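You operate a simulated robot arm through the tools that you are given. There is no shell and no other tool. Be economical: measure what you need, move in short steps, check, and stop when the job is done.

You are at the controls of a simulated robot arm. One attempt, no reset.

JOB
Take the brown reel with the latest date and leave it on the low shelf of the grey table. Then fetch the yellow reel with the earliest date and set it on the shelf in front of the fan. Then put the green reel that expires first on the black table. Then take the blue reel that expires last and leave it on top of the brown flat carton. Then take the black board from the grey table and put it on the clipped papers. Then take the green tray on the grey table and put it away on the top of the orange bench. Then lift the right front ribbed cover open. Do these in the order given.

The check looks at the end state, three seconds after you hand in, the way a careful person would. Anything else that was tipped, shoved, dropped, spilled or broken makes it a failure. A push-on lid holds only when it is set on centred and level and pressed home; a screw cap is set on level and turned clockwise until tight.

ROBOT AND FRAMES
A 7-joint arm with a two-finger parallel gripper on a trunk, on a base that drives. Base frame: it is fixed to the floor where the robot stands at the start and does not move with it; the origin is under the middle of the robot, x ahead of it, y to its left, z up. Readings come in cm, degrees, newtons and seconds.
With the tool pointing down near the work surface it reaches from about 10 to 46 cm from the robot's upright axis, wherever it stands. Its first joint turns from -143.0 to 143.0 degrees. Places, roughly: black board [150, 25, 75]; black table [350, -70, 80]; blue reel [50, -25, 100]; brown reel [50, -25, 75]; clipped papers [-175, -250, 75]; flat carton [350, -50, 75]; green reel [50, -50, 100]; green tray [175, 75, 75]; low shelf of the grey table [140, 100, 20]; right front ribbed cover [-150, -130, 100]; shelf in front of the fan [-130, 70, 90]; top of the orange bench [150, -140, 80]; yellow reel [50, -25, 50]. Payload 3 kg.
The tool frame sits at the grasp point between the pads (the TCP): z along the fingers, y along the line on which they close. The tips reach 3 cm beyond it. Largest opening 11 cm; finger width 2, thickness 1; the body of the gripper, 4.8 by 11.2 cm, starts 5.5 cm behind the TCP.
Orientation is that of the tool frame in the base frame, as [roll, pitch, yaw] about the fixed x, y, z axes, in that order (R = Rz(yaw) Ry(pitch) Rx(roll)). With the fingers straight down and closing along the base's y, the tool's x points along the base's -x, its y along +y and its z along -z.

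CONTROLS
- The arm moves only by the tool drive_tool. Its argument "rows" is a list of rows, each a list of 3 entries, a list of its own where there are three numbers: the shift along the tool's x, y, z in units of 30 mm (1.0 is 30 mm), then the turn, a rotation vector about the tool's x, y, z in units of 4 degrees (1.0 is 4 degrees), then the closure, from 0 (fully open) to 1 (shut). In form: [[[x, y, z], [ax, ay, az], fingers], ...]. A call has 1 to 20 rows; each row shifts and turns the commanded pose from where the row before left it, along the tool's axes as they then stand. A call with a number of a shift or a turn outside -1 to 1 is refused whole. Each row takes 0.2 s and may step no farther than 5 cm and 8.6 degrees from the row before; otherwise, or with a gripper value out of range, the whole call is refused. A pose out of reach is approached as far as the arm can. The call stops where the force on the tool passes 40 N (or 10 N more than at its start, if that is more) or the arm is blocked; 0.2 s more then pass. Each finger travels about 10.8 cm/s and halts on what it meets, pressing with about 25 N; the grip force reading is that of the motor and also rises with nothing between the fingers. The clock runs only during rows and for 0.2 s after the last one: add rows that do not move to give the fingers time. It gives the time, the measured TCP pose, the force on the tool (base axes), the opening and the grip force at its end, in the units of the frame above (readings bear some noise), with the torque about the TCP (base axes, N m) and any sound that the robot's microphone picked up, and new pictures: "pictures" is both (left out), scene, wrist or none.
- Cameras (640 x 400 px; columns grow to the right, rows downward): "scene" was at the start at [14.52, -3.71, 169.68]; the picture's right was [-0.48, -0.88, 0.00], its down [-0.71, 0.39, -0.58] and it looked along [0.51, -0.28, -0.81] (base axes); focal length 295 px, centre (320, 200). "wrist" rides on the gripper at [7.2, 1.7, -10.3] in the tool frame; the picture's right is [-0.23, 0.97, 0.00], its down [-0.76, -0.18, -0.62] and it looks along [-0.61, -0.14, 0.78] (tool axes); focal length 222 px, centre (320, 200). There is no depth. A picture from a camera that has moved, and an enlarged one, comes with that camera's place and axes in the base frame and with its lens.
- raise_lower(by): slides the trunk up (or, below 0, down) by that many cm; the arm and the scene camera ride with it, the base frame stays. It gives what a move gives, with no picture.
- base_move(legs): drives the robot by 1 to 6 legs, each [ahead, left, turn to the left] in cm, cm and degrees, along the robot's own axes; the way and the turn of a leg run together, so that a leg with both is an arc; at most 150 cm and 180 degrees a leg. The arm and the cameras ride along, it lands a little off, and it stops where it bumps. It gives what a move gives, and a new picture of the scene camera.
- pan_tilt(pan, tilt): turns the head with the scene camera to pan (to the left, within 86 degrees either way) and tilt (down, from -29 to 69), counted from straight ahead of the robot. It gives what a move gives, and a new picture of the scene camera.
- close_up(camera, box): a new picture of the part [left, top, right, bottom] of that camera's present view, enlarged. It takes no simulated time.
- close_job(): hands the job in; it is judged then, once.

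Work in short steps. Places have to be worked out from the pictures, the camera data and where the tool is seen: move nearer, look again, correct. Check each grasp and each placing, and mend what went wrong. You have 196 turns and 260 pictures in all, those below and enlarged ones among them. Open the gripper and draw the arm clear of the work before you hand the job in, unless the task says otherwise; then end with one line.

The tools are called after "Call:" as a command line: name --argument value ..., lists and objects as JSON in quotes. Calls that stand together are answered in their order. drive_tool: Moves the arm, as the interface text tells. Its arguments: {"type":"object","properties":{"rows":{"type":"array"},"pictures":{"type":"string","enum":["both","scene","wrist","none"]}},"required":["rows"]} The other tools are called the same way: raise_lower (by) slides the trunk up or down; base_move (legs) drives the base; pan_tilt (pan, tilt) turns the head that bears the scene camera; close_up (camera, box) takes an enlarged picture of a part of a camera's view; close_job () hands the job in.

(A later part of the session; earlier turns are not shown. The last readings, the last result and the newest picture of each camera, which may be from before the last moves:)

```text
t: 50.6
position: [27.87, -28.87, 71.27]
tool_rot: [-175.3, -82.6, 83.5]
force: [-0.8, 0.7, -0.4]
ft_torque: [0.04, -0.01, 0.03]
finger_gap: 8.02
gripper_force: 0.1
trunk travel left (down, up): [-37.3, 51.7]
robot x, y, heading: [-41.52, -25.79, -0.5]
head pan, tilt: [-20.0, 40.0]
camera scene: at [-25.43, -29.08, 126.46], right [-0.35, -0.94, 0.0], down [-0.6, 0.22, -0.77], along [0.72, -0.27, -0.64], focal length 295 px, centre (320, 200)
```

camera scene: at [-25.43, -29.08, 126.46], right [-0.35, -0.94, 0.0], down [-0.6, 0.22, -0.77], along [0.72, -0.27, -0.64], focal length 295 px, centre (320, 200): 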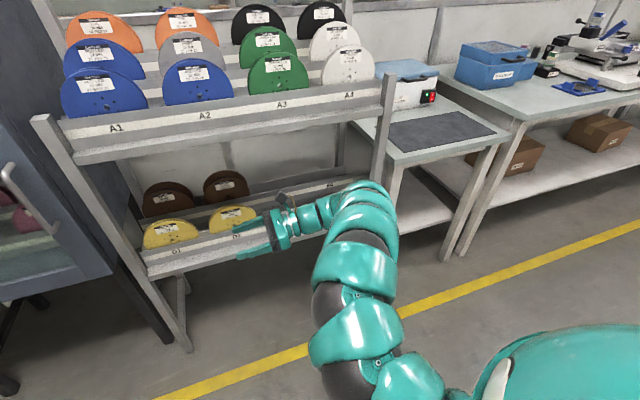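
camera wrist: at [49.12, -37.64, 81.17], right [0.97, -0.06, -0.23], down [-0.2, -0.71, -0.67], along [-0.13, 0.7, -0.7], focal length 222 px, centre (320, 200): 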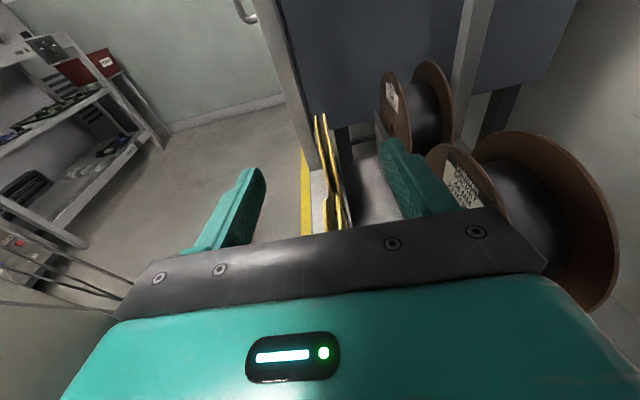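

Better: the bulge is lower relative to the hand. I'll level the tool completely (gains more room under the shelf), trim the yaw, and raise 2 cm.

Call:
drive_tool --rows '[[[0, 0, 0], [0.22, 0.92, 0], 0.27], [[0, 0, 0], [0.22, 0.92, 0], 0.27], [[0, 0, 0], [0, 0, 0], 0.27]]' --pictures "none"

Call:
raise_lower --by 1.8

Call:
base_move --legs '[[20, 0.5, 0.3]]'

```text
t: 51.4
position: [27.71, -28.89, 71.16]
tool_rot: [-79.7, -89.2, -10.4]
force: [1.1, -0.3, 0.8]
ft_torque: [-0.04, 0.01, 0.0]
finger_gap: 8.03
gripper_force: 0.0
trunk travel left (down, up): [-37.3, 51.7]
robot x, y, heading: [-41.34, -25.59, -0.3]
head pan, tilt: [-20.0, 40.0]
```

```text
t: 52.0
position: [27.89, -29.06, 72.98]
tool_rot: [-84.0, -89.1, -5.9]
force: [0.9, 0.5, -0.2]
ft_torque: [-0.01, 0.02, 0.02]
finger_gap: 8.04
gripper_force: 0.2
trunk travel left (down, up): [-39.1, 49.9]
robot x, y, heading: [-41.67, -25.69, -0.4]
head pan, tilt: [-20.0, 40.0]
```

```text
t: 53.6
position: [47.7, -27.55, 73.04]
tool_rot: [-84.3, -89.4, -4.9]
force: [-0.5, 1.0, 0.4]
ft_torque: [-0.02, 0.0, -0.03]
finger_gap: 8.01
gripper_force: 0.1
trunk travel left (down, up): [-39.1, 49.9]
robot x, y, heading: [-21.95, -25.59, 0.4]
head pan, tilt: [-20.0, 40.0]
camera scene: at [-5.57, -28.39, 128.26], right [-0.34, -0.94, 0.0], down [-0.61, 0.22, -0.77], along [0.72, -0.26, -0.64], focal length 295 px, centre (320, 200)
```

scene: 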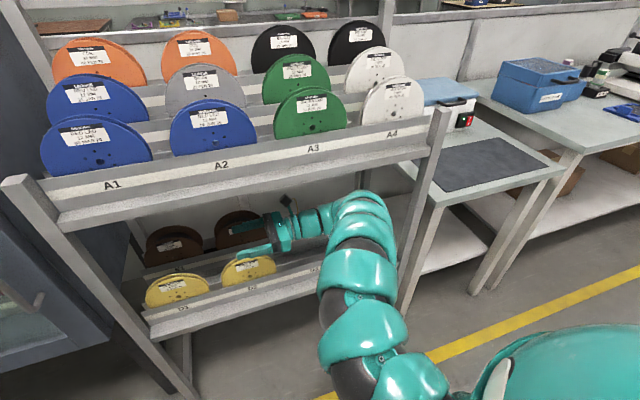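

Clear of the lip now. Drive the last 12.5 cm.

Call:
base_move --legs '[[12.5, 0, 0]]'

Call:
drive_tool --rows '[[[0, 0, 0], [0, 0, 0], 0.27]]' --pictures "wrist"

```text
t: 54.7
position: [53.15, -28.01, 71.72]
tool_rot: [-86.0, -87.6, -3.9]
force: [0.2, -0.3, -1.0]
ft_torque: [0.03, 0.04, 0.02]
finger_gap: 8.04
gripper_force: 0.1
trunk travel left (down, up): [-39.1, 49.9]
robot x, y, heading: [-15.26, -25.11, 0.0]
head pan, tilt: [-20.0, 40.0]
stopped in leg 1: the robot was blocked; the commanded pose is now the measured one
camera scene: at [0.44, -28.32, 128.32], right [-0.34, -0.94, 0.0], down [-0.6, 0.22, -0.77], along [0.72, -0.26, -0.64], focal length 295 px, centre (320, 200)
```

scene: 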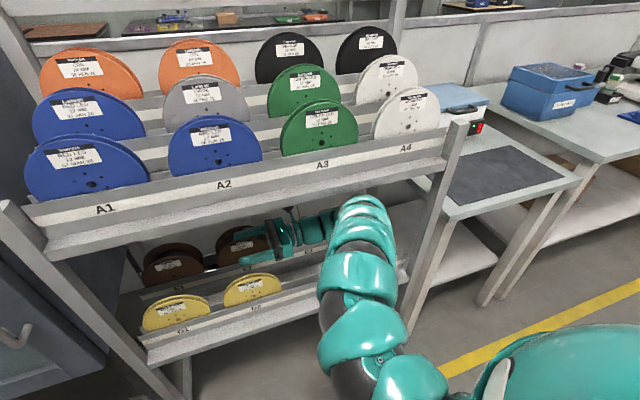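

```text
t: 55.1
position: [53.16, -27.96, 71.93]
tool_rot: [-86.2, -87.5, -3.7]
force: [0.2, -0.3, 0.8]
ft_torque: [0.02, 0.01, 0.02]
finger_gap: 8.02
gripper_force: 0.0
trunk travel left (down, up): [-39.1, 49.9]
robot x, y, heading: [-15.37, -25.28, 0.1]
head pan, tilt: [-20.0, 40.0]
camera wrist: at [55.13, -38.33, 78.96], right [0.96, 0.0, -0.27], down [-0.21, -0.62, -0.76], along [-0.17, 0.78, -0.6], focal length 222 px, centre (320, 200)
```

wrist: 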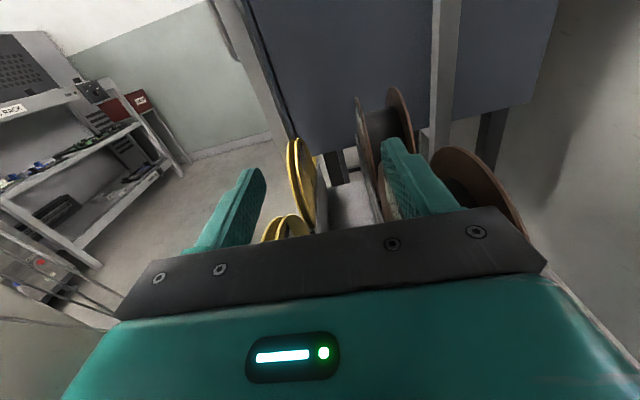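

Still the bulge catches the lip. The forearm descends from a high shoulder; I'll back out and lower the trunk about 20 cm more while raising the arm, so the forearm comes in horizontally.

Call:
base_move --legs '[[-28, 0, 0]]'

Call:
drive_tool --rows '[[[1, 0.3, 0], [0, 0, 0], 0.27], [[1, 0.3, 0], [0, 0, 0], 0.27], [[1, 0.3, 0], [0, 0, 0], 0.27], [[1, 0.3, 0], [0, 0, 0], 0.27], [[1, 0.3, 0], [0, 0, 0], 0.27], [[1, 0.3, 0], [0, 0, 0], 0.27], [[1, 0.3, 0], [0, 0, 0], 0.27]]' --pictures "scene"

```text
t: 57.0
position: [26.03, -28.31, 71.76]
tool_rot: [-87.1, -87.5, -3.1]
force: [0.6, -0.2, 0.0]
ft_torque: [-0.01, -0.01, 0.02]
finger_gap: 8.03
gripper_force: 0.0
trunk travel left (down, up): [-39.1, 49.9]
robot x, y, heading: [-42.59, -25.09, -0.4]
head pan, tilt: [-20.0, 40.0]
camera scene: at [-26.61, -28.38, 128.27], right [-0.35, -0.94, 0.0], down [-0.6, 0.22, -0.77], along [0.72, -0.27, -0.64], focal length 295 px, centre (320, 200)
```

scene: 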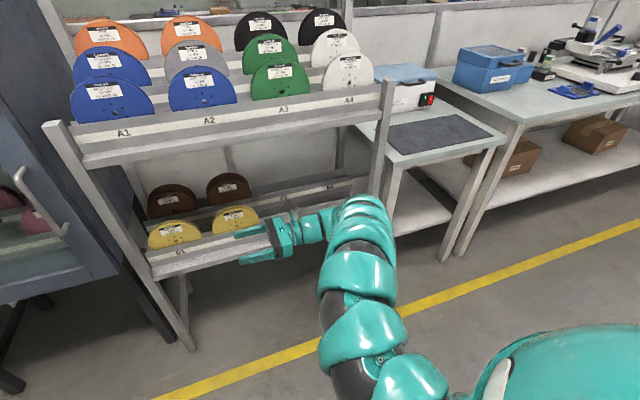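

```text
t: 58.6
position: [33.22, -28.43, 92.29]
tool_rot: [-88.0, -87.4, -2.2]
force: [0.4, -0.6, 0.0]
ft_torque: [-0.02, 0.03, 0.01]
finger_gap: 8.02
gripper_force: 0.1
trunk travel left (down, up): [-39.1, 49.9]
robot x, y, heading: [-42.76, -25.3, -0.2]
head pan, tilt: [-20.0, 40.0]
camera scene: at [-26.6, -28.38, 128.27], right [-0.35, -0.94, 0.0], down [-0.6, 0.22, -0.77], along [0.72, -0.27, -0.64], focal length 295 px, centre (320, 200)
```

scene: 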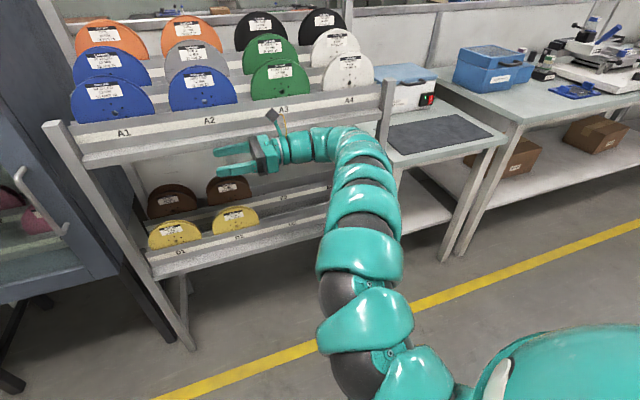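

Excellent, now the arm's top is only ~3 cm above the TCP. Lower trunk to bring the tool to z≈73 and drive in again.

Call:
raise_lower --by -19.2

Call:
base_move --legs '[[16, 0, 0.2]]'

Call:
drive_tool --rows '[[[0, 0, 0], [0, 0, 0], 0.27]]' --pictures "wrist"

```text
t: 60.7
position: [33.27, -28.56, 73.15]
tool_rot: [-87.0, -87.5, -3.2]
force: [0.8, 0.7, -0.1]
ft_torque: [0.0, 0.0, -0.03]
finger_gap: 8.03
gripper_force: 0.1
trunk travel left (down, up): [-19.9, 69.1]
robot x, y, heading: [-42.72, -25.15, -0.4]
head pan, tilt: [-20.0, 40.0]
```

```text
t: 62.1
position: [49.58, -28.31, 73.09]
tool_rot: [-87.0, -87.5, -2.8]
force: [-0.3, -0.5, 0.1]
ft_torque: [0.01, 0.01, -0.03]
finger_gap: 8.04
gripper_force: 0.1
trunk travel left (down, up): [-19.9, 69.1]
robot x, y, heading: [-26.3, -24.93, -0.1]
head pan, tilt: [-20.0, 40.0]
camera scene: at [-10.24, -28.37, 109.07], right [-0.34, -0.94, 0.0], down [-0.6, 0.22, -0.77], along [0.72, -0.26, -0.64], focal length 295 px, centre (320, 200)
```

scene: 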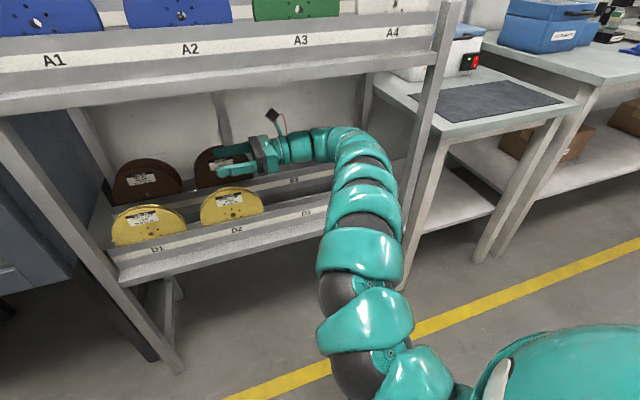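

```text
t: 62.5
position: [49.61, -28.32, 73.18]
tool_rot: [-87.4, -87.5, -2.5]
force: [-0.4, 0.0, -0.2]
ft_torque: [-0.02, -0.02, -0.01]
finger_gap: 8.02
gripper_force: 0.1
trunk travel left (down, up): [-19.9, 69.1]
robot x, y, heading: [-26.54, -25.59, 0.2]
head pan, tilt: [-20.0, 40.0]
camera wrist: at [51.59, -38.61, 80.28], right [0.96, 0.0, -0.27], down [-0.21, -0.62, -0.75], along [-0.17, 0.78, -0.6], focal length 222 px, centre (320, 200)
```

wrist: 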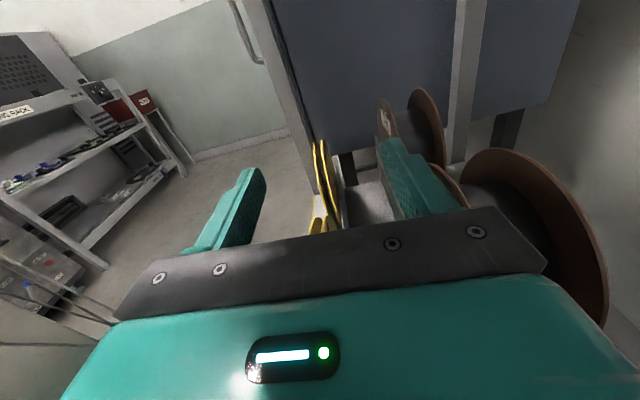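

Call:
base_move --legs '[[10.8, 0, 0]]'

Call:
drive_tool --rows '[[[0, 0, 0], [0, 0, 0], 0.27]]' --pictures "wrist"

```text
t: 63.7
position: [60.28, -28.4, 73.1]
tool_rot: [-87.3, -87.5, -2.7]
force: [0.4, -0.6, -0.4]
ft_torque: [0.0, 0.01, -0.01]
finger_gap: 8.04
gripper_force: 0.0
trunk travel left (down, up): [-19.9, 69.1]
robot x, y, heading: [-15.21, -25.02, -0.0]
head pan, tilt: [-20.0, 40.0]
camera scene: at [0.48, -28.4, 109.07], right [-0.34, -0.94, 0.0], down [-0.6, 0.22, -0.77], along [0.72, -0.26, -0.64], focal length 295 px, centre (320, 200)
```

scene: 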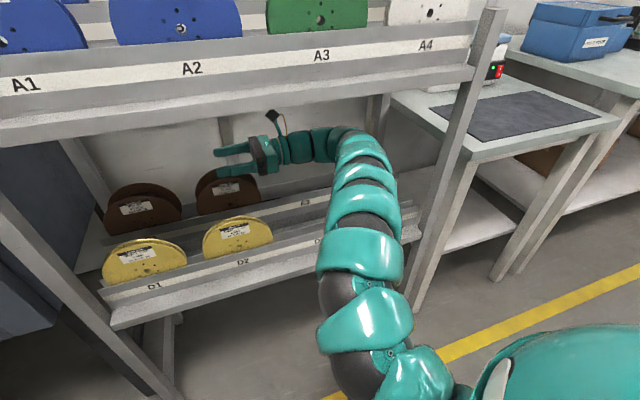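

```text
t: 64.1
position: [60.43, -28.37, 73.29]
tool_rot: [-87.5, -87.4, -2.4]
force: [0.7, 0.1, -0.2]
ft_torque: [0.01, 0.0, 0.0]
finger_gap: 8.04
gripper_force: 0.1
trunk travel left (down, up): [-19.9, 69.1]
robot x, y, heading: [-15.67, -25.02, -0.0]
head pan, tilt: [-20.0, 40.0]
camera wrist: at [62.31, -38.68, 80.28], right [0.96, 0.0, -0.27], down [-0.21, -0.62, -0.75], along [-0.17, 0.78, -0.6], focal length 222 px, centre (320, 200)
```

wrist: 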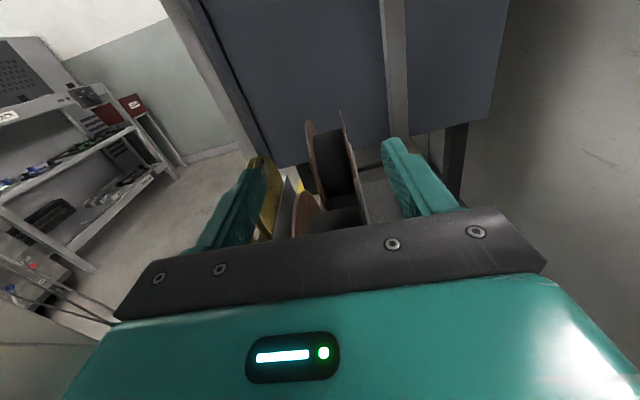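

The fingers straddle E2. Descend 5.5 cm and close.

Call:
drive_tool --rows '[[[-0.6, 0, 0], [0, 0, 0], 0.27], [[-0.6, 0, 0], [0, 0, 0], 0.27], [[-0.6, 0, 0], [0, 0, 0], 0.27], [[0, 0, 0], [0, 0, 0], 0.4], [[0, 0, 0], [0, 0, 0], 0.55], [[0, 0, 0], [0, 0, 0], 0.7], [[0, 0, 0], [0, 0, 0], 0.7]]' --pictures "both"

```text
t: 65.7
position: [59.96, -28.29, 67.62]
tool_rot: [-87.0, -87.5, -2.9]
force: [1.4, 1.5, 1.7]
ft_torque: [0.2, -0.22, 0.02]
finger_gap: 5.15
gripper_force: 25.2
trunk travel left (down, up): [-19.9, 69.1]
robot x, y, heading: [-15.18, -25.35, -0.1]
head pan, tilt: [-20.0, 40.0]
camera scene: at [0.49, -28.39, 109.07], right [-0.34, -0.94, 0.0], down [-0.6, 0.22, -0.77], along [0.72, -0.26, -0.64], focal length 295 px, centre (320, 200)
camera wrist: at [62.03, -38.71, 74.8], right [0.96, 0.0, -0.27], down [-0.21, -0.62, -0.75], along [-0.17, 0.78, -0.6], focal length 222 px, centre (320, 200)
```

scene: 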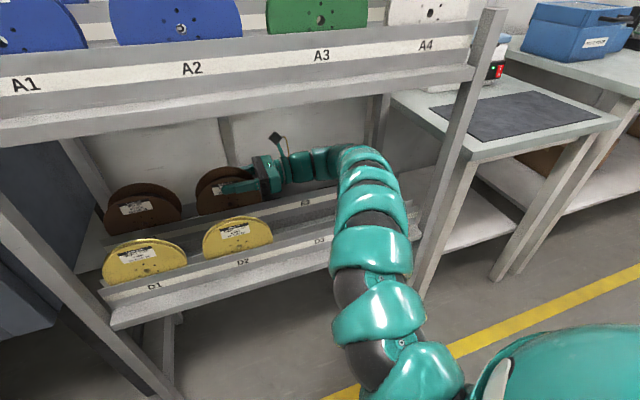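
wrist: 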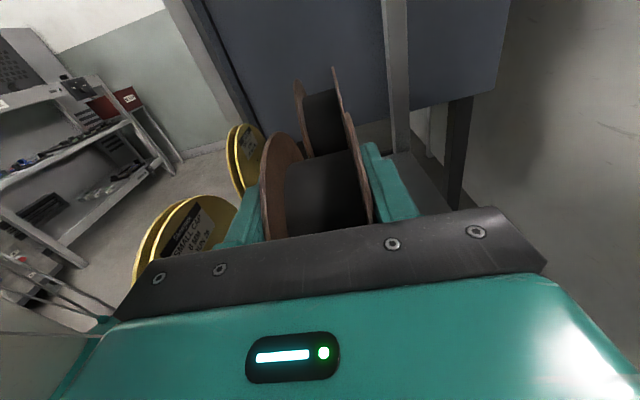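

Firm grip at 5.15 cm. Lift 9.5 cm out of the slot.

Call:
drive_tool --rows '[[[0.5, 0, 0], [0, 0, 0], 0.75], [[0.6, 0, 0], [0, 0, 0], 0.75], [[0.7, 0, 0], [0, 0, 0], 0.75], [[0.7, 0, 0], [0, 0, 0], 0.75], [[0.67, 0, 0], [0, 0, 0], 0.75], [[0, 0, 0], [0, 0, 0], 0.75]]' --pictures "both"

```text
t: 67.1
position: [60.49, -28.23, 77.23]
tool_rot: [-87.6, -87.5, -2.2]
force: [-0.5, -0.1, -1.9]
ft_torque: [-0.02, -0.02, -0.01]
finger_gap: 5.13
gripper_force: 25.1
trunk travel left (down, up): [-19.9, 69.1]
robot x, y, heading: [-15.7, -25.16, -0.2]
head pan, tilt: [-20.0, 40.0]
camera scene: at [0.51, -28.39, 109.06], right [-0.34, -0.94, 0.0], down [-0.6, 0.22, -0.77], along [0.72, -0.26, -0.64], focal length 295 px, centre (320, 200)
camera wrist: at [62.55, -38.62, 84.41], right [0.96, 0.0, -0.27], down [-0.21, -0.62, -0.75], along [-0.17, 0.78, -0.6], focal length 222 px, centre (320, 200)
```

scene: 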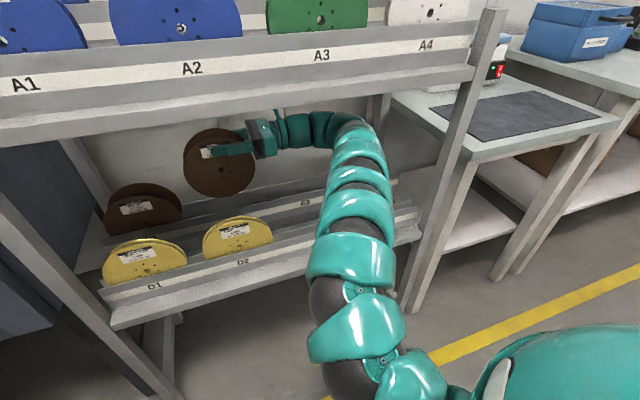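
wrist: 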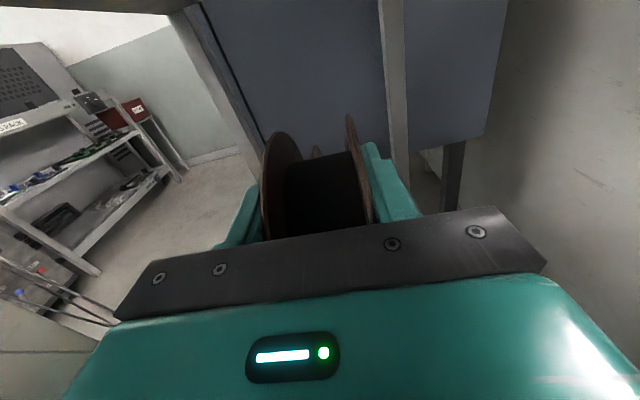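

Reel is out of the slot. Shift right 5 cm to clear D2, then back straight out.

Call:
base_move --legs '[[0, -5, 0], [-35, 0, 0]]'

```text
t: 69.9
position: [25.92, -33.48, 77.21]
tool_rot: [-87.3, -87.5, -3.0]
force: [0.2, 0.3, -0.4]
ft_torque: [-0.04, 0.0, 0.03]
finger_gap: 2.77
gripper_force: 0.1
trunk travel left (down, up): [-19.9, 69.1]
robot x, y, heading: [-50.54, -30.0, -0.1]
head pan, tilt: [-20.0, 40.0]
camera scene: at [-34.21, -33.28, 109.06], right [-0.35, -0.94, 0.0], down [-0.6, 0.22, -0.77], along [0.72, -0.27, -0.64], focal length 295 px, centre (320, 200)
```

scene: 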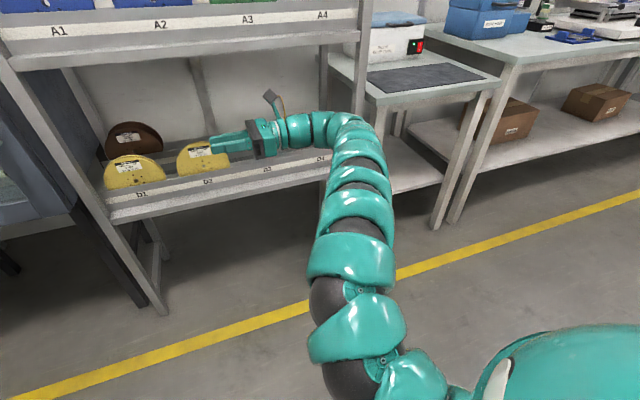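

The reel slipped out somewhere. Look for it.

Call:
drive_tool --rows '[[[0, 0, 0], [0, 0, 0], 0.27]]' --pictures "wrist"

Call:
pan_tilt --pan 20 --tilt 45

Call:
close_up --camera "scene" --box '[160, 0, 640, 300]'

```text
t: 70.3
position: [25.98, -33.42, 77.24]
tool_rot: [-87.4, -87.5, -2.7]
force: [0.5, 0.3, 0.3]
ft_torque: [0.03, -0.03, 0.01]
finger_gap: 8.05
gripper_force: 0.1
trunk travel left (down, up): [-19.9, 69.1]
robot x, y, heading: [-50.35, -30.0, -0.6]
head pan, tilt: [-20.0, 40.0]
camera wrist: at [27.76, -43.84, 84.42], right [0.96, 0.0, -0.27], down [-0.21, -0.62, -0.75], along [-0.17, 0.78, -0.6], focal length 222 px, centre (320, 200)
```

wrist: 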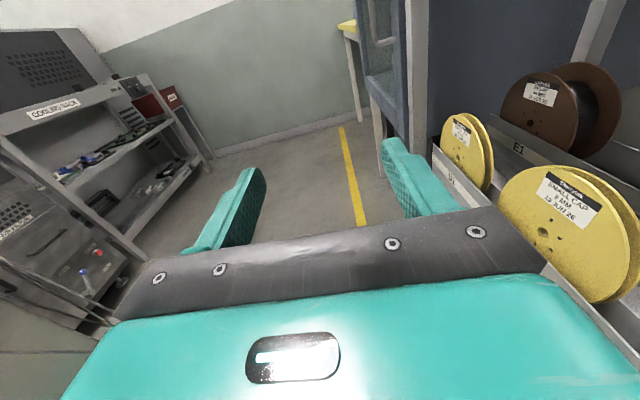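

```text
t: 71.4
position: [25.82, -33.43, 77.25]
tool_rot: [-87.3, -87.5, -3.0]
force: [0.1, 0.9, -0.2]
ft_torque: [-0.02, -0.02, 0.03]
finger_gap: 8.05
gripper_force: 0.1
trunk travel left (down, up): [-19.9, 69.1]
robot x, y, heading: [-50.64, -30.27, -0.4]
head pan, tilt: [20.0, 45.0]
camera scene: at [-34.52, -27.6, 108.34], right [0.33, -0.94, 0.0], down [-0.67, -0.24, -0.71], along [0.67, 0.24, -0.71], focal length 295 px, centre (320, 200)
```

scene: 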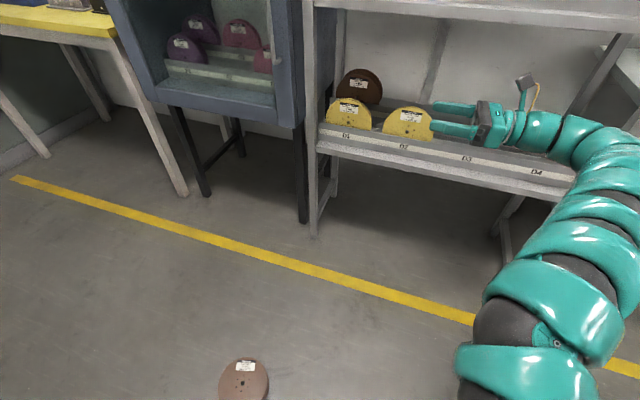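

```text
1.33 times, centred on (400, 150) of scene
camera zoom: at [-34.52, -27.6, 108.34], right [0.33, -0.94, 0.0], down [-0.67, -0.24, -0.71], along [0.67, 0.24, -0.71], focal length 393 px, centre (213, 267)
```

zoom: 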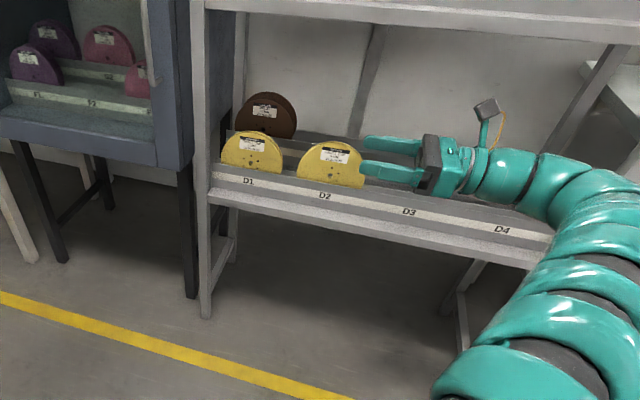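

The brown reel fell and lies flat on the floor, label up, near (-19, 3). I'll pick it up from there. First get a better look at it.

Call:
pan_tilt --pan 40 --tilt 62

```text
t: 72.2
position: [25.84, -33.53, 77.27]
tool_rot: [-87.3, -87.5, -2.9]
force: [0.0, -0.8, -0.2]
ft_torque: [0.02, 0.0, -0.02]
finger_gap: 8.05
gripper_force: 0.0
trunk travel left (down, up): [-19.9, 69.1]
robot x, y, heading: [-50.2, -29.84, -0.2]
head pan, tilt: [40.0, 62.0]
camera scene: at [-37.22, -26.22, 106.17], right [0.64, -0.77, 0.0], down [-0.68, -0.56, -0.47], along [0.36, 0.3, -0.88], focal length 295 px, centre (320, 200)
```

scene: 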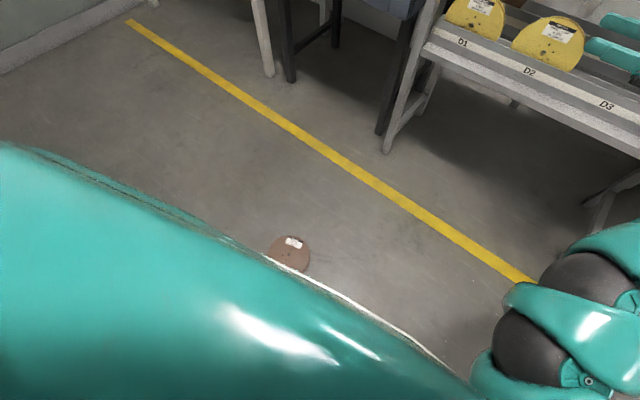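

Reel centre ≈(-19.5, 3), top flange z≈5. I'll turn the tool to point forward and 35° down with fingers closing vertically, to pinch the top flange.

Call:
drive_tool --rows '[[[0, -0.5, 0], [-0.512, -0.98, -0.512], 0.27], [[0, 0, 0], [-0.512, -0.98, -0.512], 0.27], [[0, 0, 0], [-0.512, -0.98, -0.512], 0.27], [[0, 0, 0], [-0.512, -0.98, -0.512], 0.27], [[0, 0, 0], [-0.512, -0.98, -0.512], 0.27], [[0, 0, 0], [-0.512, -0.98, -0.512], 0.27], [[0, 0, 0], [-0.512, -0.98, -0.512], 0.27], [[0, 0, 0], [-0.512, -0.98, -0.512], 0.27], [[0, 0, 0], [-0.512, -0.98, -0.512], 0.27], [[0, 0, 0], [-0.512, -0.98, -0.512], 0.27], [[0, 0, 0], [-0.512, -0.98, -0.512], 0.27], [[0, 0, 0], [-0.512, -0.98, -0.512], 0.27], [[0, 0, 0], [-0.512, -0.98, -0.512], 0.27], [[0, 0, 0], [-0.512, -0.98, -0.512], 0.27], [[0, 0, 0], [-0.512, -0.98, -0.512], 0.27], [[0, 0, 0], [-0.512, -0.98, -0.512], 0.27], [[0, 0, 0], [-0.512, -0.98, -0.512], 0.27], [[0, 0, 0], [-0.512, -0.98, -0.512], 0.27], [[0, 0, 0], [-0.512, -0.98, -0.512], 0.27], [[0, 0, 0], [-0.512, -0.98, -0.512], 0.27]]' --pictures "none"

Call:
drive_tool --rows '[[[0, 0, 0], [-0.512, -0.98, -0.512], 0.27], [[0, 0, 0], [0, 0, 0], 0.27]]' --pictures "none"

```text
t: 76.4
position: [24.38, -33.49, 77.41]
tool_rot: [129.3, -4.2, 91.5]
force: [0.4, -0.3, 0.0]
ft_torque: [0.0, 0.02, 0.02]
finger_gap: 8.02
gripper_force: 0.2
trunk travel left (down, up): [-19.9, 69.1]
robot x, y, heading: [-50.03, -29.99, -0.5]
head pan, tilt: [40.0, 62.0]
```

```text
t: 77.0
position: [24.28, -33.47, 77.35]
tool_rot: [127.3, -0.1, 89.7]
force: [-0.9, 0.3, 0.5]
ft_torque: [-0.05, -0.01, 0.02]
finger_gap: 8.04
gripper_force: 0.1
trunk travel left (down, up): [-19.9, 69.1]
robot x, y, heading: [-50.18, -29.49, -0.4]
head pan, tilt: [40.0, 62.0]
```

Call:
base_move --legs '[[-20, 0, 0], [0, 36.5, 0]]'

Call:
drive_tool --rows '[[[0, -0.99, 0.25], [0, 0, 0], 0.27], [[0, -0.99, 0.25], [0, 0, 0], 0.27], [[0, -0.99, 0.25], [0, 0, 0], 0.27], [[0, -0.99, 0.25], [0, 0, 0], 0.27], [[0, -0.99, 0.25], [0, 0, 0], 0.27], [[0, -0.99, 0.25], [0, 0, 0], 0.27], [[0, -0.99, 0.25], [0, 0, 0], 0.27], [[0, -0.99, 0.25], [0, 0, 0], 0.27], [[0, -0.99, 0.25], [0, 0, 0], 0.27], [[0, -0.99, 0.25], [0, 0, 0], 0.27], [[0, -0.99, 0.25], [0, 0, 0], 0.27], [[0, -0.99, 0.25], [0, 0, 0], 0.27]]' --pictures "scene"

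```text
t: 80.5
position: [4.56, 2.93, 77.3]
tool_rot: [127.3, -0.1, 89.4]
force: [0.2, 0.9, 0.3]
ft_torque: [0.02, 0.0, -0.02]
finger_gap: 8.03
gripper_force: 0.0
trunk travel left (down, up): [-19.9, 69.1]
robot x, y, heading: [-70.15, 6.75, -0.5]
head pan, tilt: [40.0, 62.0]
camera scene: at [-56.85, 10.49, 106.16], right [0.63, -0.77, 0.0], down [-0.68, -0.56, -0.47], along [0.36, 0.3, -0.88], focal length 295 px, centre (320, 200)
```

scene: 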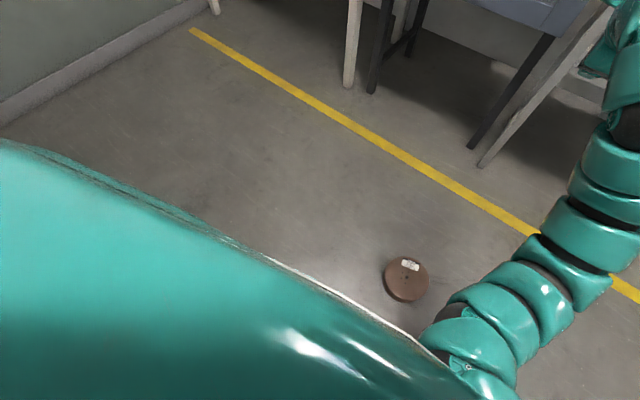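

```text
t: 83.2
position: [-10.13, 2.88, 43.6]
tool_rot: [127.3, -0.1, 89.4]
force: [-0.6, 0.1, 0.5]
ft_torque: [-0.02, 0.03, 0.0]
finger_gap: 8.01
gripper_force: 0.0
trunk travel left (down, up): [-19.9, 69.1]
robot x, y, heading: [-70.01, 6.54, -0.7]
head pan, tilt: [40.0, 62.0]
camera scene: at [-56.86, 10.5, 106.16], right [0.63, -0.77, 0.0], down [-0.68, -0.56, -0.47], along [0.36, 0.3, -0.88], focal length 295 px, centre (320, 200)
```

scene: 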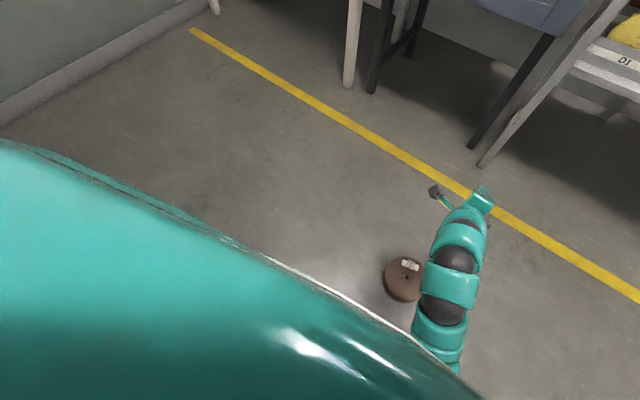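

Call:
drive_tool --rows '[[[0, -0.97, -0.245], [0, 0, 0], 0.27], [[0, -0.97, -0.245], [0, 0, 0], 0.27], [[0, -0.97, -0.245], [0, 0, 0], 0.27], [[0, -0.97, -0.245], [0, 0, 0], 0.27], [[0, -0.97, -0.245], [0, 0, 0], 0.27], [[0, -0.97, -0.245], [0, 0, 0], 0.27], [[0, -0.97, -0.245], [0, 0, 0], 0.27], [[0, -0.97, -0.245], [0, 0, 0], 0.27], [[0, -0.97, -0.245], [0, 0, 0], 0.27]]' --pictures "both"

```text
t: 85.0
position: [-20.71, 6.59, 38.72]
tool_rot: [107.5, 11.6, 98.1]
force: [1.1, -0.1, 0.4]
ft_torque: [0.01, 0.0, 0.04]
finger_gap: 8.05
gripper_force: 0.0
trunk travel left (down, up): [-19.9, 69.1]
robot x, y, heading: [-69.59, 6.99, -0.9]
head pan, tilt: [40.0, 62.0]
stopped in row 9: the arm was blocked; the commanded pose is now the measured one
camera scene: at [-54.95, 9.81, 106.15], right [0.63, -0.77, -0.02], down [-0.69, -0.56, -0.46], along [0.35, 0.3, -0.89], focal length 295 px, centre (320, 200)
camera wrist: at [-31.15, 13.28, 41.82], right [0.3, 0.01, 0.96], down [-0.54, -0.82, 0.17], along [0.79, -0.57, -0.24], focal length 222 px, centre (320, 200)
```

scene: 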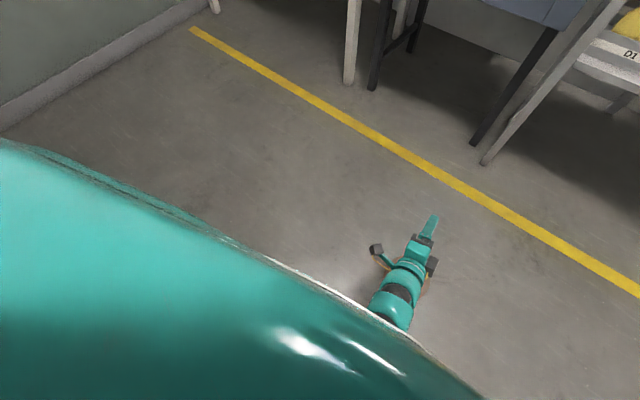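
wrist: 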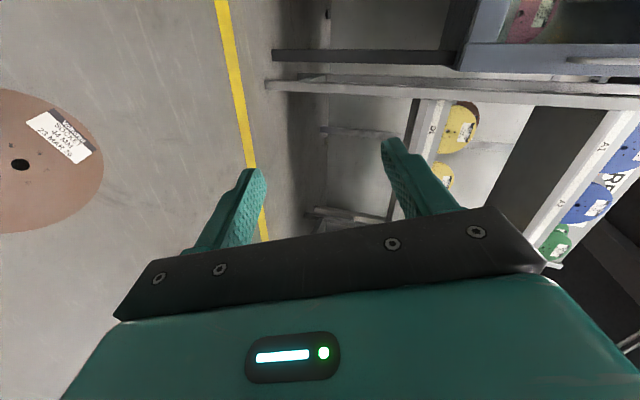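

The arm's wrist met the robot's own body. I'll move forward and restore the orientation, then have the robot stand farther back from the reel.

Call:
drive_tool --rows '[[[0, 0, 1], [0, 0, 0], 0.27], [[0, 0, 1], [0, 0, 0], 0.27], [[0, 0, 1], [0.97, -0.1, 0.68], 0.27], [[0, 0, 0], [0.97, -0.1, 0.68], 0.27], [[0, 0, 0], [0.97, -0.1, 0.68], 0.27], [[0, 0, 0], [0.97, -0.1, 0.68], 0.27], [[0, 0, 0], [0.97, -0.1, 0.68], 0.27], [[0, 0, 0], [0, 0, 0], 0.27]]' --pictures "none"

Call:
base_move --legs '[[-15, -3, 0.8]]'

```text
t: 86.8
position: [-12.63, 6.98, 36.64]
tool_rot: [125.4, 0.8, 89.6]
force: [-0.1, 0.8, 0.2]
ft_torque: [0.02, -0.02, -0.03]
finger_gap: 8.02
gripper_force: 0.1
trunk travel left (down, up): [-19.9, 69.1]
robot x, y, heading: [-70.11, 6.52, -0.9]
head pan, tilt: [40.0, 62.0]
```

```text
t: 88.2
position: [-20.29, -2.29, 36.67]
tool_rot: [125.3, 0.8, 84.2]
force: [0.2, 0.5, -0.1]
ft_torque: [0.03, 0.03, 0.01]
finger_gap: 8.04
gripper_force: 0.1
trunk travel left (down, up): [-19.9, 69.1]
robot x, y, heading: [-77.24, 2.67, -5.9]
head pan, tilt: [40.0, 62.0]
stopped in leg 1: the robot was blocked; the commanded pose is now the measured one
camera scene: at [-63.98, 5.29, 106.16], right [0.56, -0.83, 0.0], down [-0.73, -0.49, -0.47], along [0.39, 0.26, -0.88], focal length 295 px, centre (320, 200)
```

scene: 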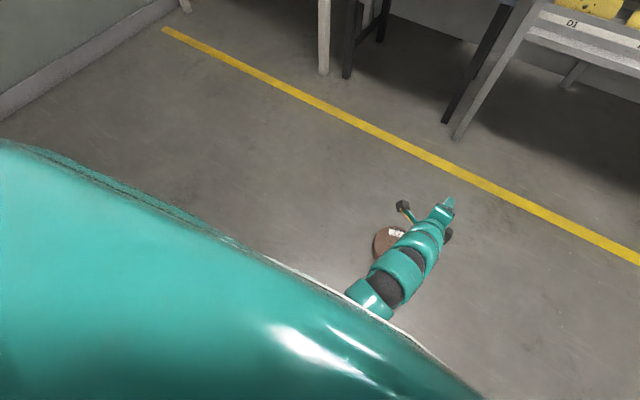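

Call:
base_move --legs '[[4, 0, 0]]'

Call:
pan_tilt --pan 86 --tilt 25

Call:
pan_tilt --pan -86 --tilt 25

```text
t: 89.1
position: [-16.45, -2.71, 36.69]
tool_rot: [125.3, 0.8, 84.0]
force: [-0.3, 0.6, -0.3]
ft_torque: [0.01, -0.01, 0.0]
finger_gap: 8.05
gripper_force: 0.1
trunk travel left (down, up): [-19.9, 69.1]
robot x, y, heading: [-73.54, 2.25, -6.4]
head pan, tilt: [40.0, 62.0]
camera scene: at [-60.03, 4.86, 106.17], right [0.56, -0.83, 0.0], down [-0.73, -0.49, -0.47], along [0.39, 0.26, -0.88], focal length 295 px, centre (320, 200)
```

scene: 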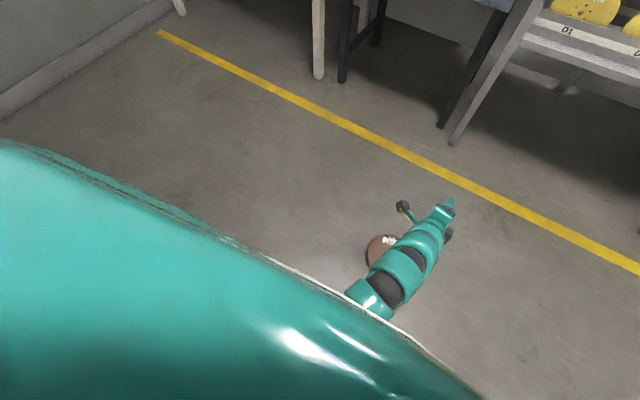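

```text
t: 90.2
position: [-16.48, -2.79, 36.65]
tool_rot: [125.3, 0.9, 84.0]
force: [-0.8, 0.0, 0.1]
ft_torque: [-0.02, 0.01, -0.01]
finger_gap: 8.02
gripper_force: 0.0
trunk travel left (down, up): [-19.9, 69.1]
robot x, y, heading: [-73.48, 2.53, -6.4]
head pan, tilt: [85.9, 25.0]
camera scene: at [-63.71, 10.35, 111.39], right [0.98, -0.18, 0.0], down [-0.08, -0.42, -0.91], along [0.16, 0.89, -0.42], focal length 295 px, centre (320, 200)
```

scene: 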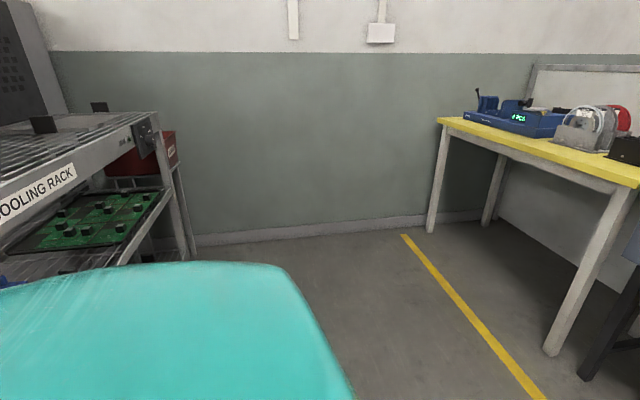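

```text
t: 92.8
position: [-16.36, -2.77, 36.61]
tool_rot: [125.5, 0.8, 84.2]
force: [-0.4, 0.0, 0.1]
ft_torque: [-0.04, -0.01, -0.01]
finger_gap: 8.05
gripper_force: 0.1
trunk travel left (down, up): [-19.9, 69.1]
robot x, y, heading: [-73.4, 2.71, -6.3]
head pan, tilt: [-85.9, 25.0]
camera scene: at [-65.71, -7.92, 111.4], right [-1.0, 0.04, 0.0], down [0.02, 0.42, -0.91], along [-0.03, -0.91, -0.42], focal length 295 px, centre (320, 200)
```

scene: 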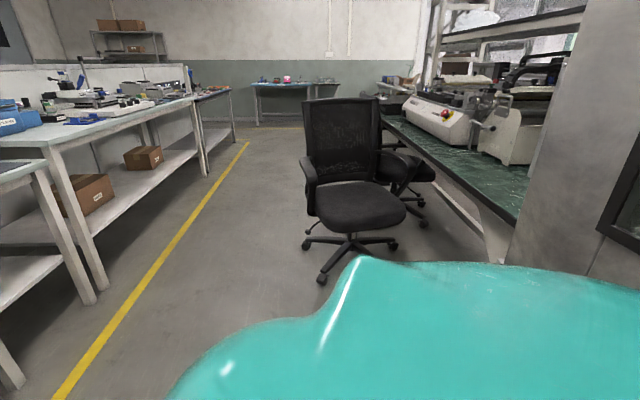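

The robot bumped the cooling rack behind-left. I'll come at the reel from the aisle instead: stand at about (-20,-66) facing +y.

Call:
base_move --legs '[[0, 0, 6.4], [0, -72, 0], [0, 0, 90], [0, -52, 0]]'

Call:
pan_tilt --pan 10 --tilt 60

```text
t: 103.7
position: [-24.42, -11.28, 36.67]
tool_rot: [125.4, 0.8, -179.0]
force: [1.0, 0.8, 0.3]
ft_torque: [0.01, -0.02, -0.03]
finger_gap: 8.01
gripper_force: 0.1
trunk travel left (down, up): [-19.9, 69.1]
robot x, y, heading: [-22.79, -68.48, 90.6]
head pan, tilt: [-85.9, 25.0]
camera scene: at [-13.5, -60.02, 111.4], right [0.08, -1.0, 0.0], down [-0.42, -0.03, -0.91], along [0.9, 0.07, -0.42], focal length 295 px, centre (320, 200)
```

scene: 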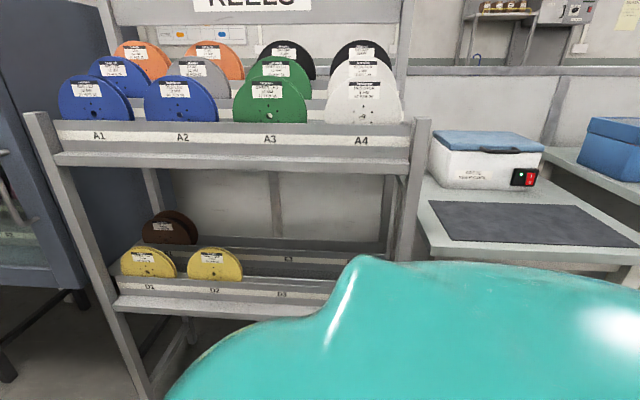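

```text
t: 105.4
position: [-24.29, -11.4, 36.55]
tool_rot: [125.3, 0.8, -179.0]
force: [-0.4, 0.4, 0.4]
ft_torque: [0.03, 0.02, 0.03]
finger_gap: 8.03
gripper_force: 0.1
trunk travel left (down, up): [-19.9, 69.1]
robot x, y, heading: [-23.0, -68.73, 90.5]
head pan, tilt: [10.0, 60.0]
camera scene: at [-23.9, -54.21, 106.39], right [0.98, 0.18, 0.0], down [0.16, -0.85, -0.5], along [-0.09, 0.49, -0.87], focal length 295 px, centre (320, 200)
```

scene: 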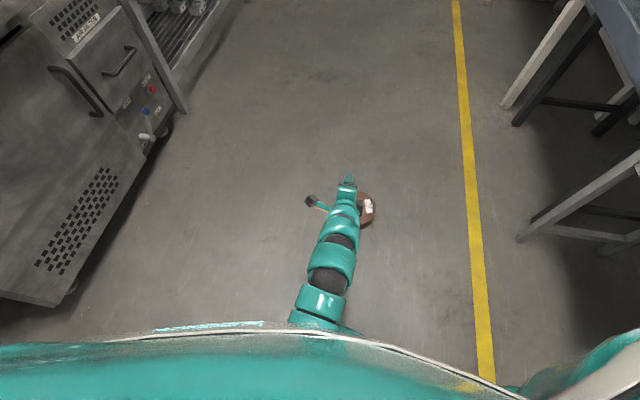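

Now set the tool angle to 22° below horizontal, gap 4 cm, align x with the reel, and lower the trunk.

Call:
drive_tool --rows '[[[0, 0, 0], [-0.85, 0, 0], 0.6], [[0, 0, 0], [-0.85, 0, 0], 0.636], [[0, 0, 0], [-0.85, 0, 0], 0.636], [[0, 0, 0], [-0.85, 0, 0], 0.636]]' --pictures "none"

Call:
raise_lower --by -18

Call:
base_move --legs '[[-4, -3.5, 0]]'

Call:
drive_tool --rows '[[[0, 0, 0], [0, 0, 0], 0.636]]' --pictures "wrist"

```text
t: 106.4
position: [-24.41, -11.27, 36.59]
tool_rot: [111.7, 0.9, -179.0]
force: [0.2, -1.0, 0.4]
ft_torque: [-0.01, -0.01, 0.02]
finger_gap: 3.99
gripper_force: 0.0
trunk travel left (down, up): [-19.9, 69.1]
robot x, y, heading: [-22.66, -68.31, 90.5]
head pan, tilt: [10.0, 60.0]
```

```text
t: 108.6
position: [-25.12, -11.16, 29.8]
tool_rot: [112.0, -4.4, 179.8]
force: [-0.6, 0.1, -0.4]
ft_torque: [-0.01, 0.01, 0.01]
finger_gap: 4.01
gripper_force: 0.1
trunk travel left (down, up): [-11.3, 77.7]
robot x, y, heading: [-22.33, -68.4, 90.7]
head pan, tilt: [10.0, 60.0]
stopped: the arm was blocked; the commanded pose is now the measured one
```

```text
t: 109.6
position: [-21.84, -15.21, 29.81]
tool_rot: [112.2, -4.4, 179.7]
force: [0.1, 0.2, -1.0]
ft_torque: [0.01, -0.02, -0.03]
finger_gap: 3.99
gripper_force: 0.1
trunk travel left (down, up): [-11.3, 77.7]
robot x, y, heading: [-18.94, -72.37, 90.8]
head pan, tilt: [10.0, 60.0]
camera scene: at [-20.13, -58.9, 98.34], right [0.98, 0.18, 0.0], down [0.16, -0.85, -0.51], along [-0.09, 0.5, -0.86], focal length 295 px, centre (320, 200)
```

scene: 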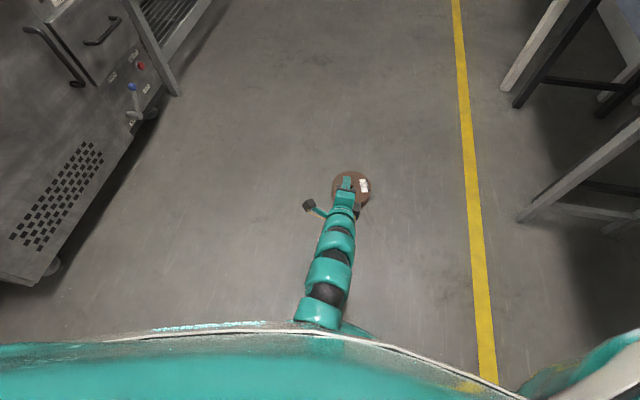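

```text
t: 110.0
position: [-21.8, -15.18, 29.88]
tool_rot: [112.0, -4.4, 179.8]
force: [0.1, -0.2, -0.4]
ft_torque: [0.02, 0.03, -0.03]
finger_gap: 4.01
gripper_force: 0.1
trunk travel left (down, up): [-11.3, 77.7]
robot x, y, heading: [-19.01, -72.59, 90.8]
head pan, tilt: [10.0, 60.0]
camera wrist: at [-28.68, -24.09, 35.83], right [0.3, 0.36, 0.88], down [0.76, -0.65, 0.01], along [0.57, 0.67, -0.47], focal length 222 px, centre (320, 200)
```

wrist: 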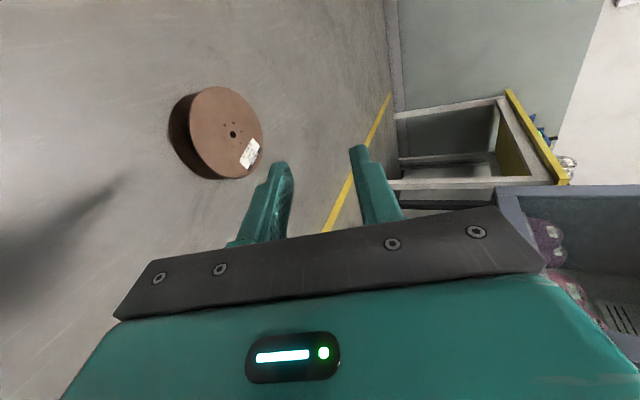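

Lowering the trunk was blocked (arm's elbow). Better the other way: raise the trunk and reach down with the arm.

Call:
raise_lower --by 14

Call:
drive_tool --rows '[[[0, -0.92, 0.375], [0, 0, -0.6], 0.636], [[0, -0.92, 0.375], [0, 0, -0.6], 0.636], [[0, -0.92, 0.375], [0, 0, 0], 0.636], [[0, -0.92, 0.375], [0, 0, 0], 0.636], [[0, -0.92, 0.375], [0, 0, 0], 0.636], [[0, -0.92, 0.375], [0, 0, 0], 0.636], [[0, -0.92, 0.375], [0, 0, 0], 0.636], [[0, -0.92, 0.375], [0, 0, 0], 0.636]]' --pictures "scene"

```text
t: 111.6
position: [-21.79, -15.02, 43.0]
tool_rot: [112.6, -4.0, 179.8]
force: [0.2, 0.1, -0.1]
ft_torque: [0.0, 0.03, 0.01]
finger_gap: 3.99
gripper_force: 0.1
trunk travel left (down, up): [-25.3, 63.7]
robot x, y, heading: [-19.04, -72.53, 90.4]
head pan, tilt: [10.0, 60.0]
```

```text
t: 113.6
position: [-23.04, -13.62, 21.76]
tool_rot: [110.6, -1.7, -179.1]
force: [-0.5, -0.5, 0.0]
ft_torque: [0.0, 0.02, -0.01]
finger_gap: 4.01
gripper_force: 0.0
trunk travel left (down, up): [-25.3, 63.7]
robot x, y, heading: [-19.21, -72.39, 90.6]
head pan, tilt: [10.0, 60.0]
stopped in row 8: the arm was blocked; the commanded pose is now the measured one
camera scene: at [-20.4, -58.61, 112.04], right [0.98, 0.18, 0.0], down [0.16, -0.85, -0.5], along [-0.09, 0.49, -0.86], focal length 295 px, centre (320, 200)
```

scene: 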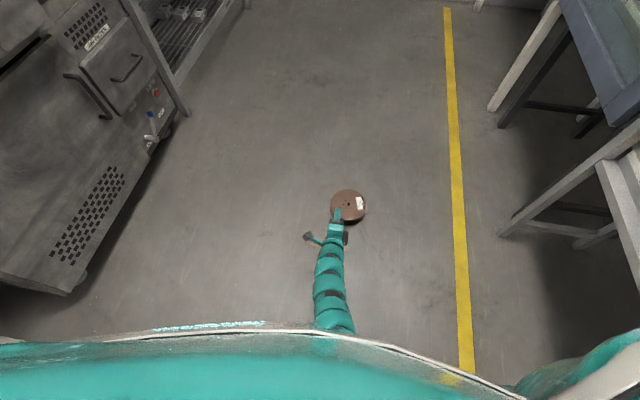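

Call:
raise_lower --by 25

Call:
drive_tool --rows '[[[0, -0.92, 0.375], [0, 0, -0.3], 0.636], [[0, -0.92, 0.375], [0, 0, 0], 0.636], [[0, -0.92, 0.375], [0, 0, 0], 0.636], [[0, -0.92, 0.375], [0, 0, 0], 0.636], [[0, -0.92, 0.375], [0, 0, 0], 0.636], [[0, -0.92, 0.375], [0, 0, 0], 0.636], [[0, -0.92, 0.375], [0, 0, 0], 0.636], [[0, -0.92, 0.375], [0, 0, 0], 0.636], [[0, -0.92, 0.375], [0, 0, 0], 0.636], [[0, -0.92, 0.375], [0, 0, 0], 0.636], [[0, -0.92, 0.375], [0, 0, 0], 0.636], [[0, -0.92, 0.375], [0, 0, 0], 0.636]]' --pictures "scene"

```text
t: 116.2
position: [-23.08, -14.19, 45.47]
tool_rot: [111.5, -1.2, -178.8]
force: [0.2, 0.1, 0.3]
ft_torque: [0.0, 0.05, -0.01]
finger_gap: 4.01
gripper_force: 0.0
trunk travel left (down, up): [-50.3, 38.7]
robot x, y, heading: [-18.92, -72.35, 90.5]
head pan, tilt: [10.0, 60.0]
```

```text
t: 118.8
position: [-22.01, -15.54, 36.08]
tool_rot: [111.4, -0.2, -178.6]
force: [0.5, -0.1, 0.9]
ft_torque: [-0.01, -0.01, 0.01]
finger_gap: 4.0
gripper_force: 0.0
out of reach, approached as far as the arm can: row 3, 4, 5, 6, 7, 8, 9, 10, 11, 12
trunk travel left (down, up): [-50.3, 38.7]
robot x, y, heading: [-19.21, -72.62, 90.5]
head pan, tilt: [10.0, 60.0]
camera scene: at [-20.43, -58.22, 136.83], right [0.98, 0.18, 0.0], down [0.16, -0.85, -0.5], along [-0.09, 0.49, -0.87], focal length 295 px, centre (320, 200)
```

scene: 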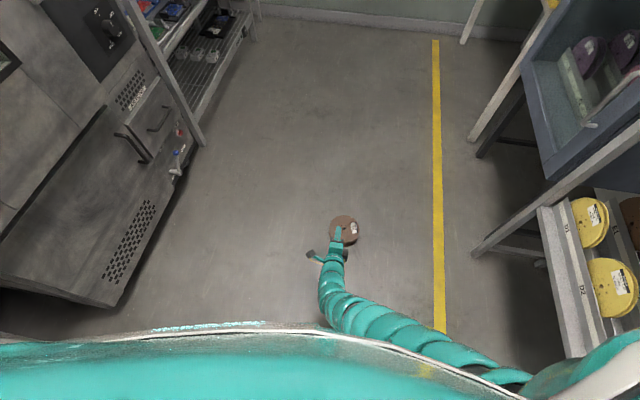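

The reachable depth depends on tool pitch; a steeper tool (45°) reaches lower, and the shoulder sits on the robot's right. I'll steepen to 45°, shift the tool right 12 cm, and lower the trunk.

Call:
drive_tool --rows '[[[-1, 0, 0], [0.98, 0, 0], 0.5], [[-1, 0, 0], [0.98, 0, 0], 0.5], [[-1, 0, 0], [0.98, 0, 0], 0.5], [[-1, 0, 0], [0.98, 0, 0], 0.5], [[0, 0, 0], [0.98, 0, 0], 0.5], [[0, 0, 0], [0.98, 0, 0], 0.5]]' --pictures "none"

Call:
raise_lower --by -28

Call:
pan_tilt --pan -10 --tilt 65

```text
t: 120.2
position: [-10.25, -15.21, 35.91]
tool_rot: [134.8, 0.2, -177.7]
force: [7.1, 2.2, 1.1]
ft_torque: [-0.07, 0.38, 0.41]
finger_gap: 5.52
gripper_force: 0.0
trunk travel left (down, up): [-50.3, 38.7]
robot x, y, heading: [-19.06, -72.71, 90.8]
head pan, tilt: [10.0, 60.0]
```

```text
t: 123.0
position: [-9.87, -15.25, 7.89]
tool_rot: [135.1, -0.1, -178.5]
force: [0.5, 0.0, -0.4]
ft_torque: [0.01, 0.01, 0.03]
finger_gap: 5.49
gripper_force: 0.1
trunk travel left (down, up): [-22.3, 66.7]
robot x, y, heading: [-19.32, -72.52, 90.8]
head pan, tilt: [10.0, 60.0]
```

```text
t: 123.9
position: [-9.82, -15.21, 7.86]
tool_rot: [134.9, -0.1, -178.5]
force: [-0.3, 0.5, 0.4]
ft_torque: [0.0, 0.0, -0.01]
finger_gap: 5.5
gripper_force: 0.0
trunk travel left (down, up): [-22.3, 66.7]
robot x, y, heading: [-19.24, -72.66, 90.5]
head pan, tilt: [-10.0, 65.0]
camera scene: at [-18.2, -58.79, 108.27], right [0.99, -0.16, 0.0], down [-0.15, -0.89, -0.42], along [0.07, 0.42, -0.91], focal length 295 px, centre (320, 200)
```

scene: 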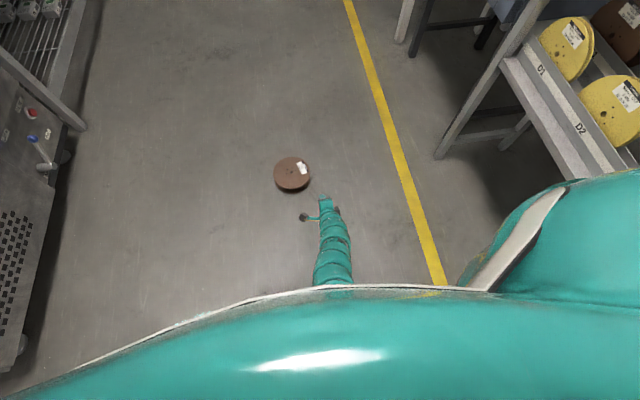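

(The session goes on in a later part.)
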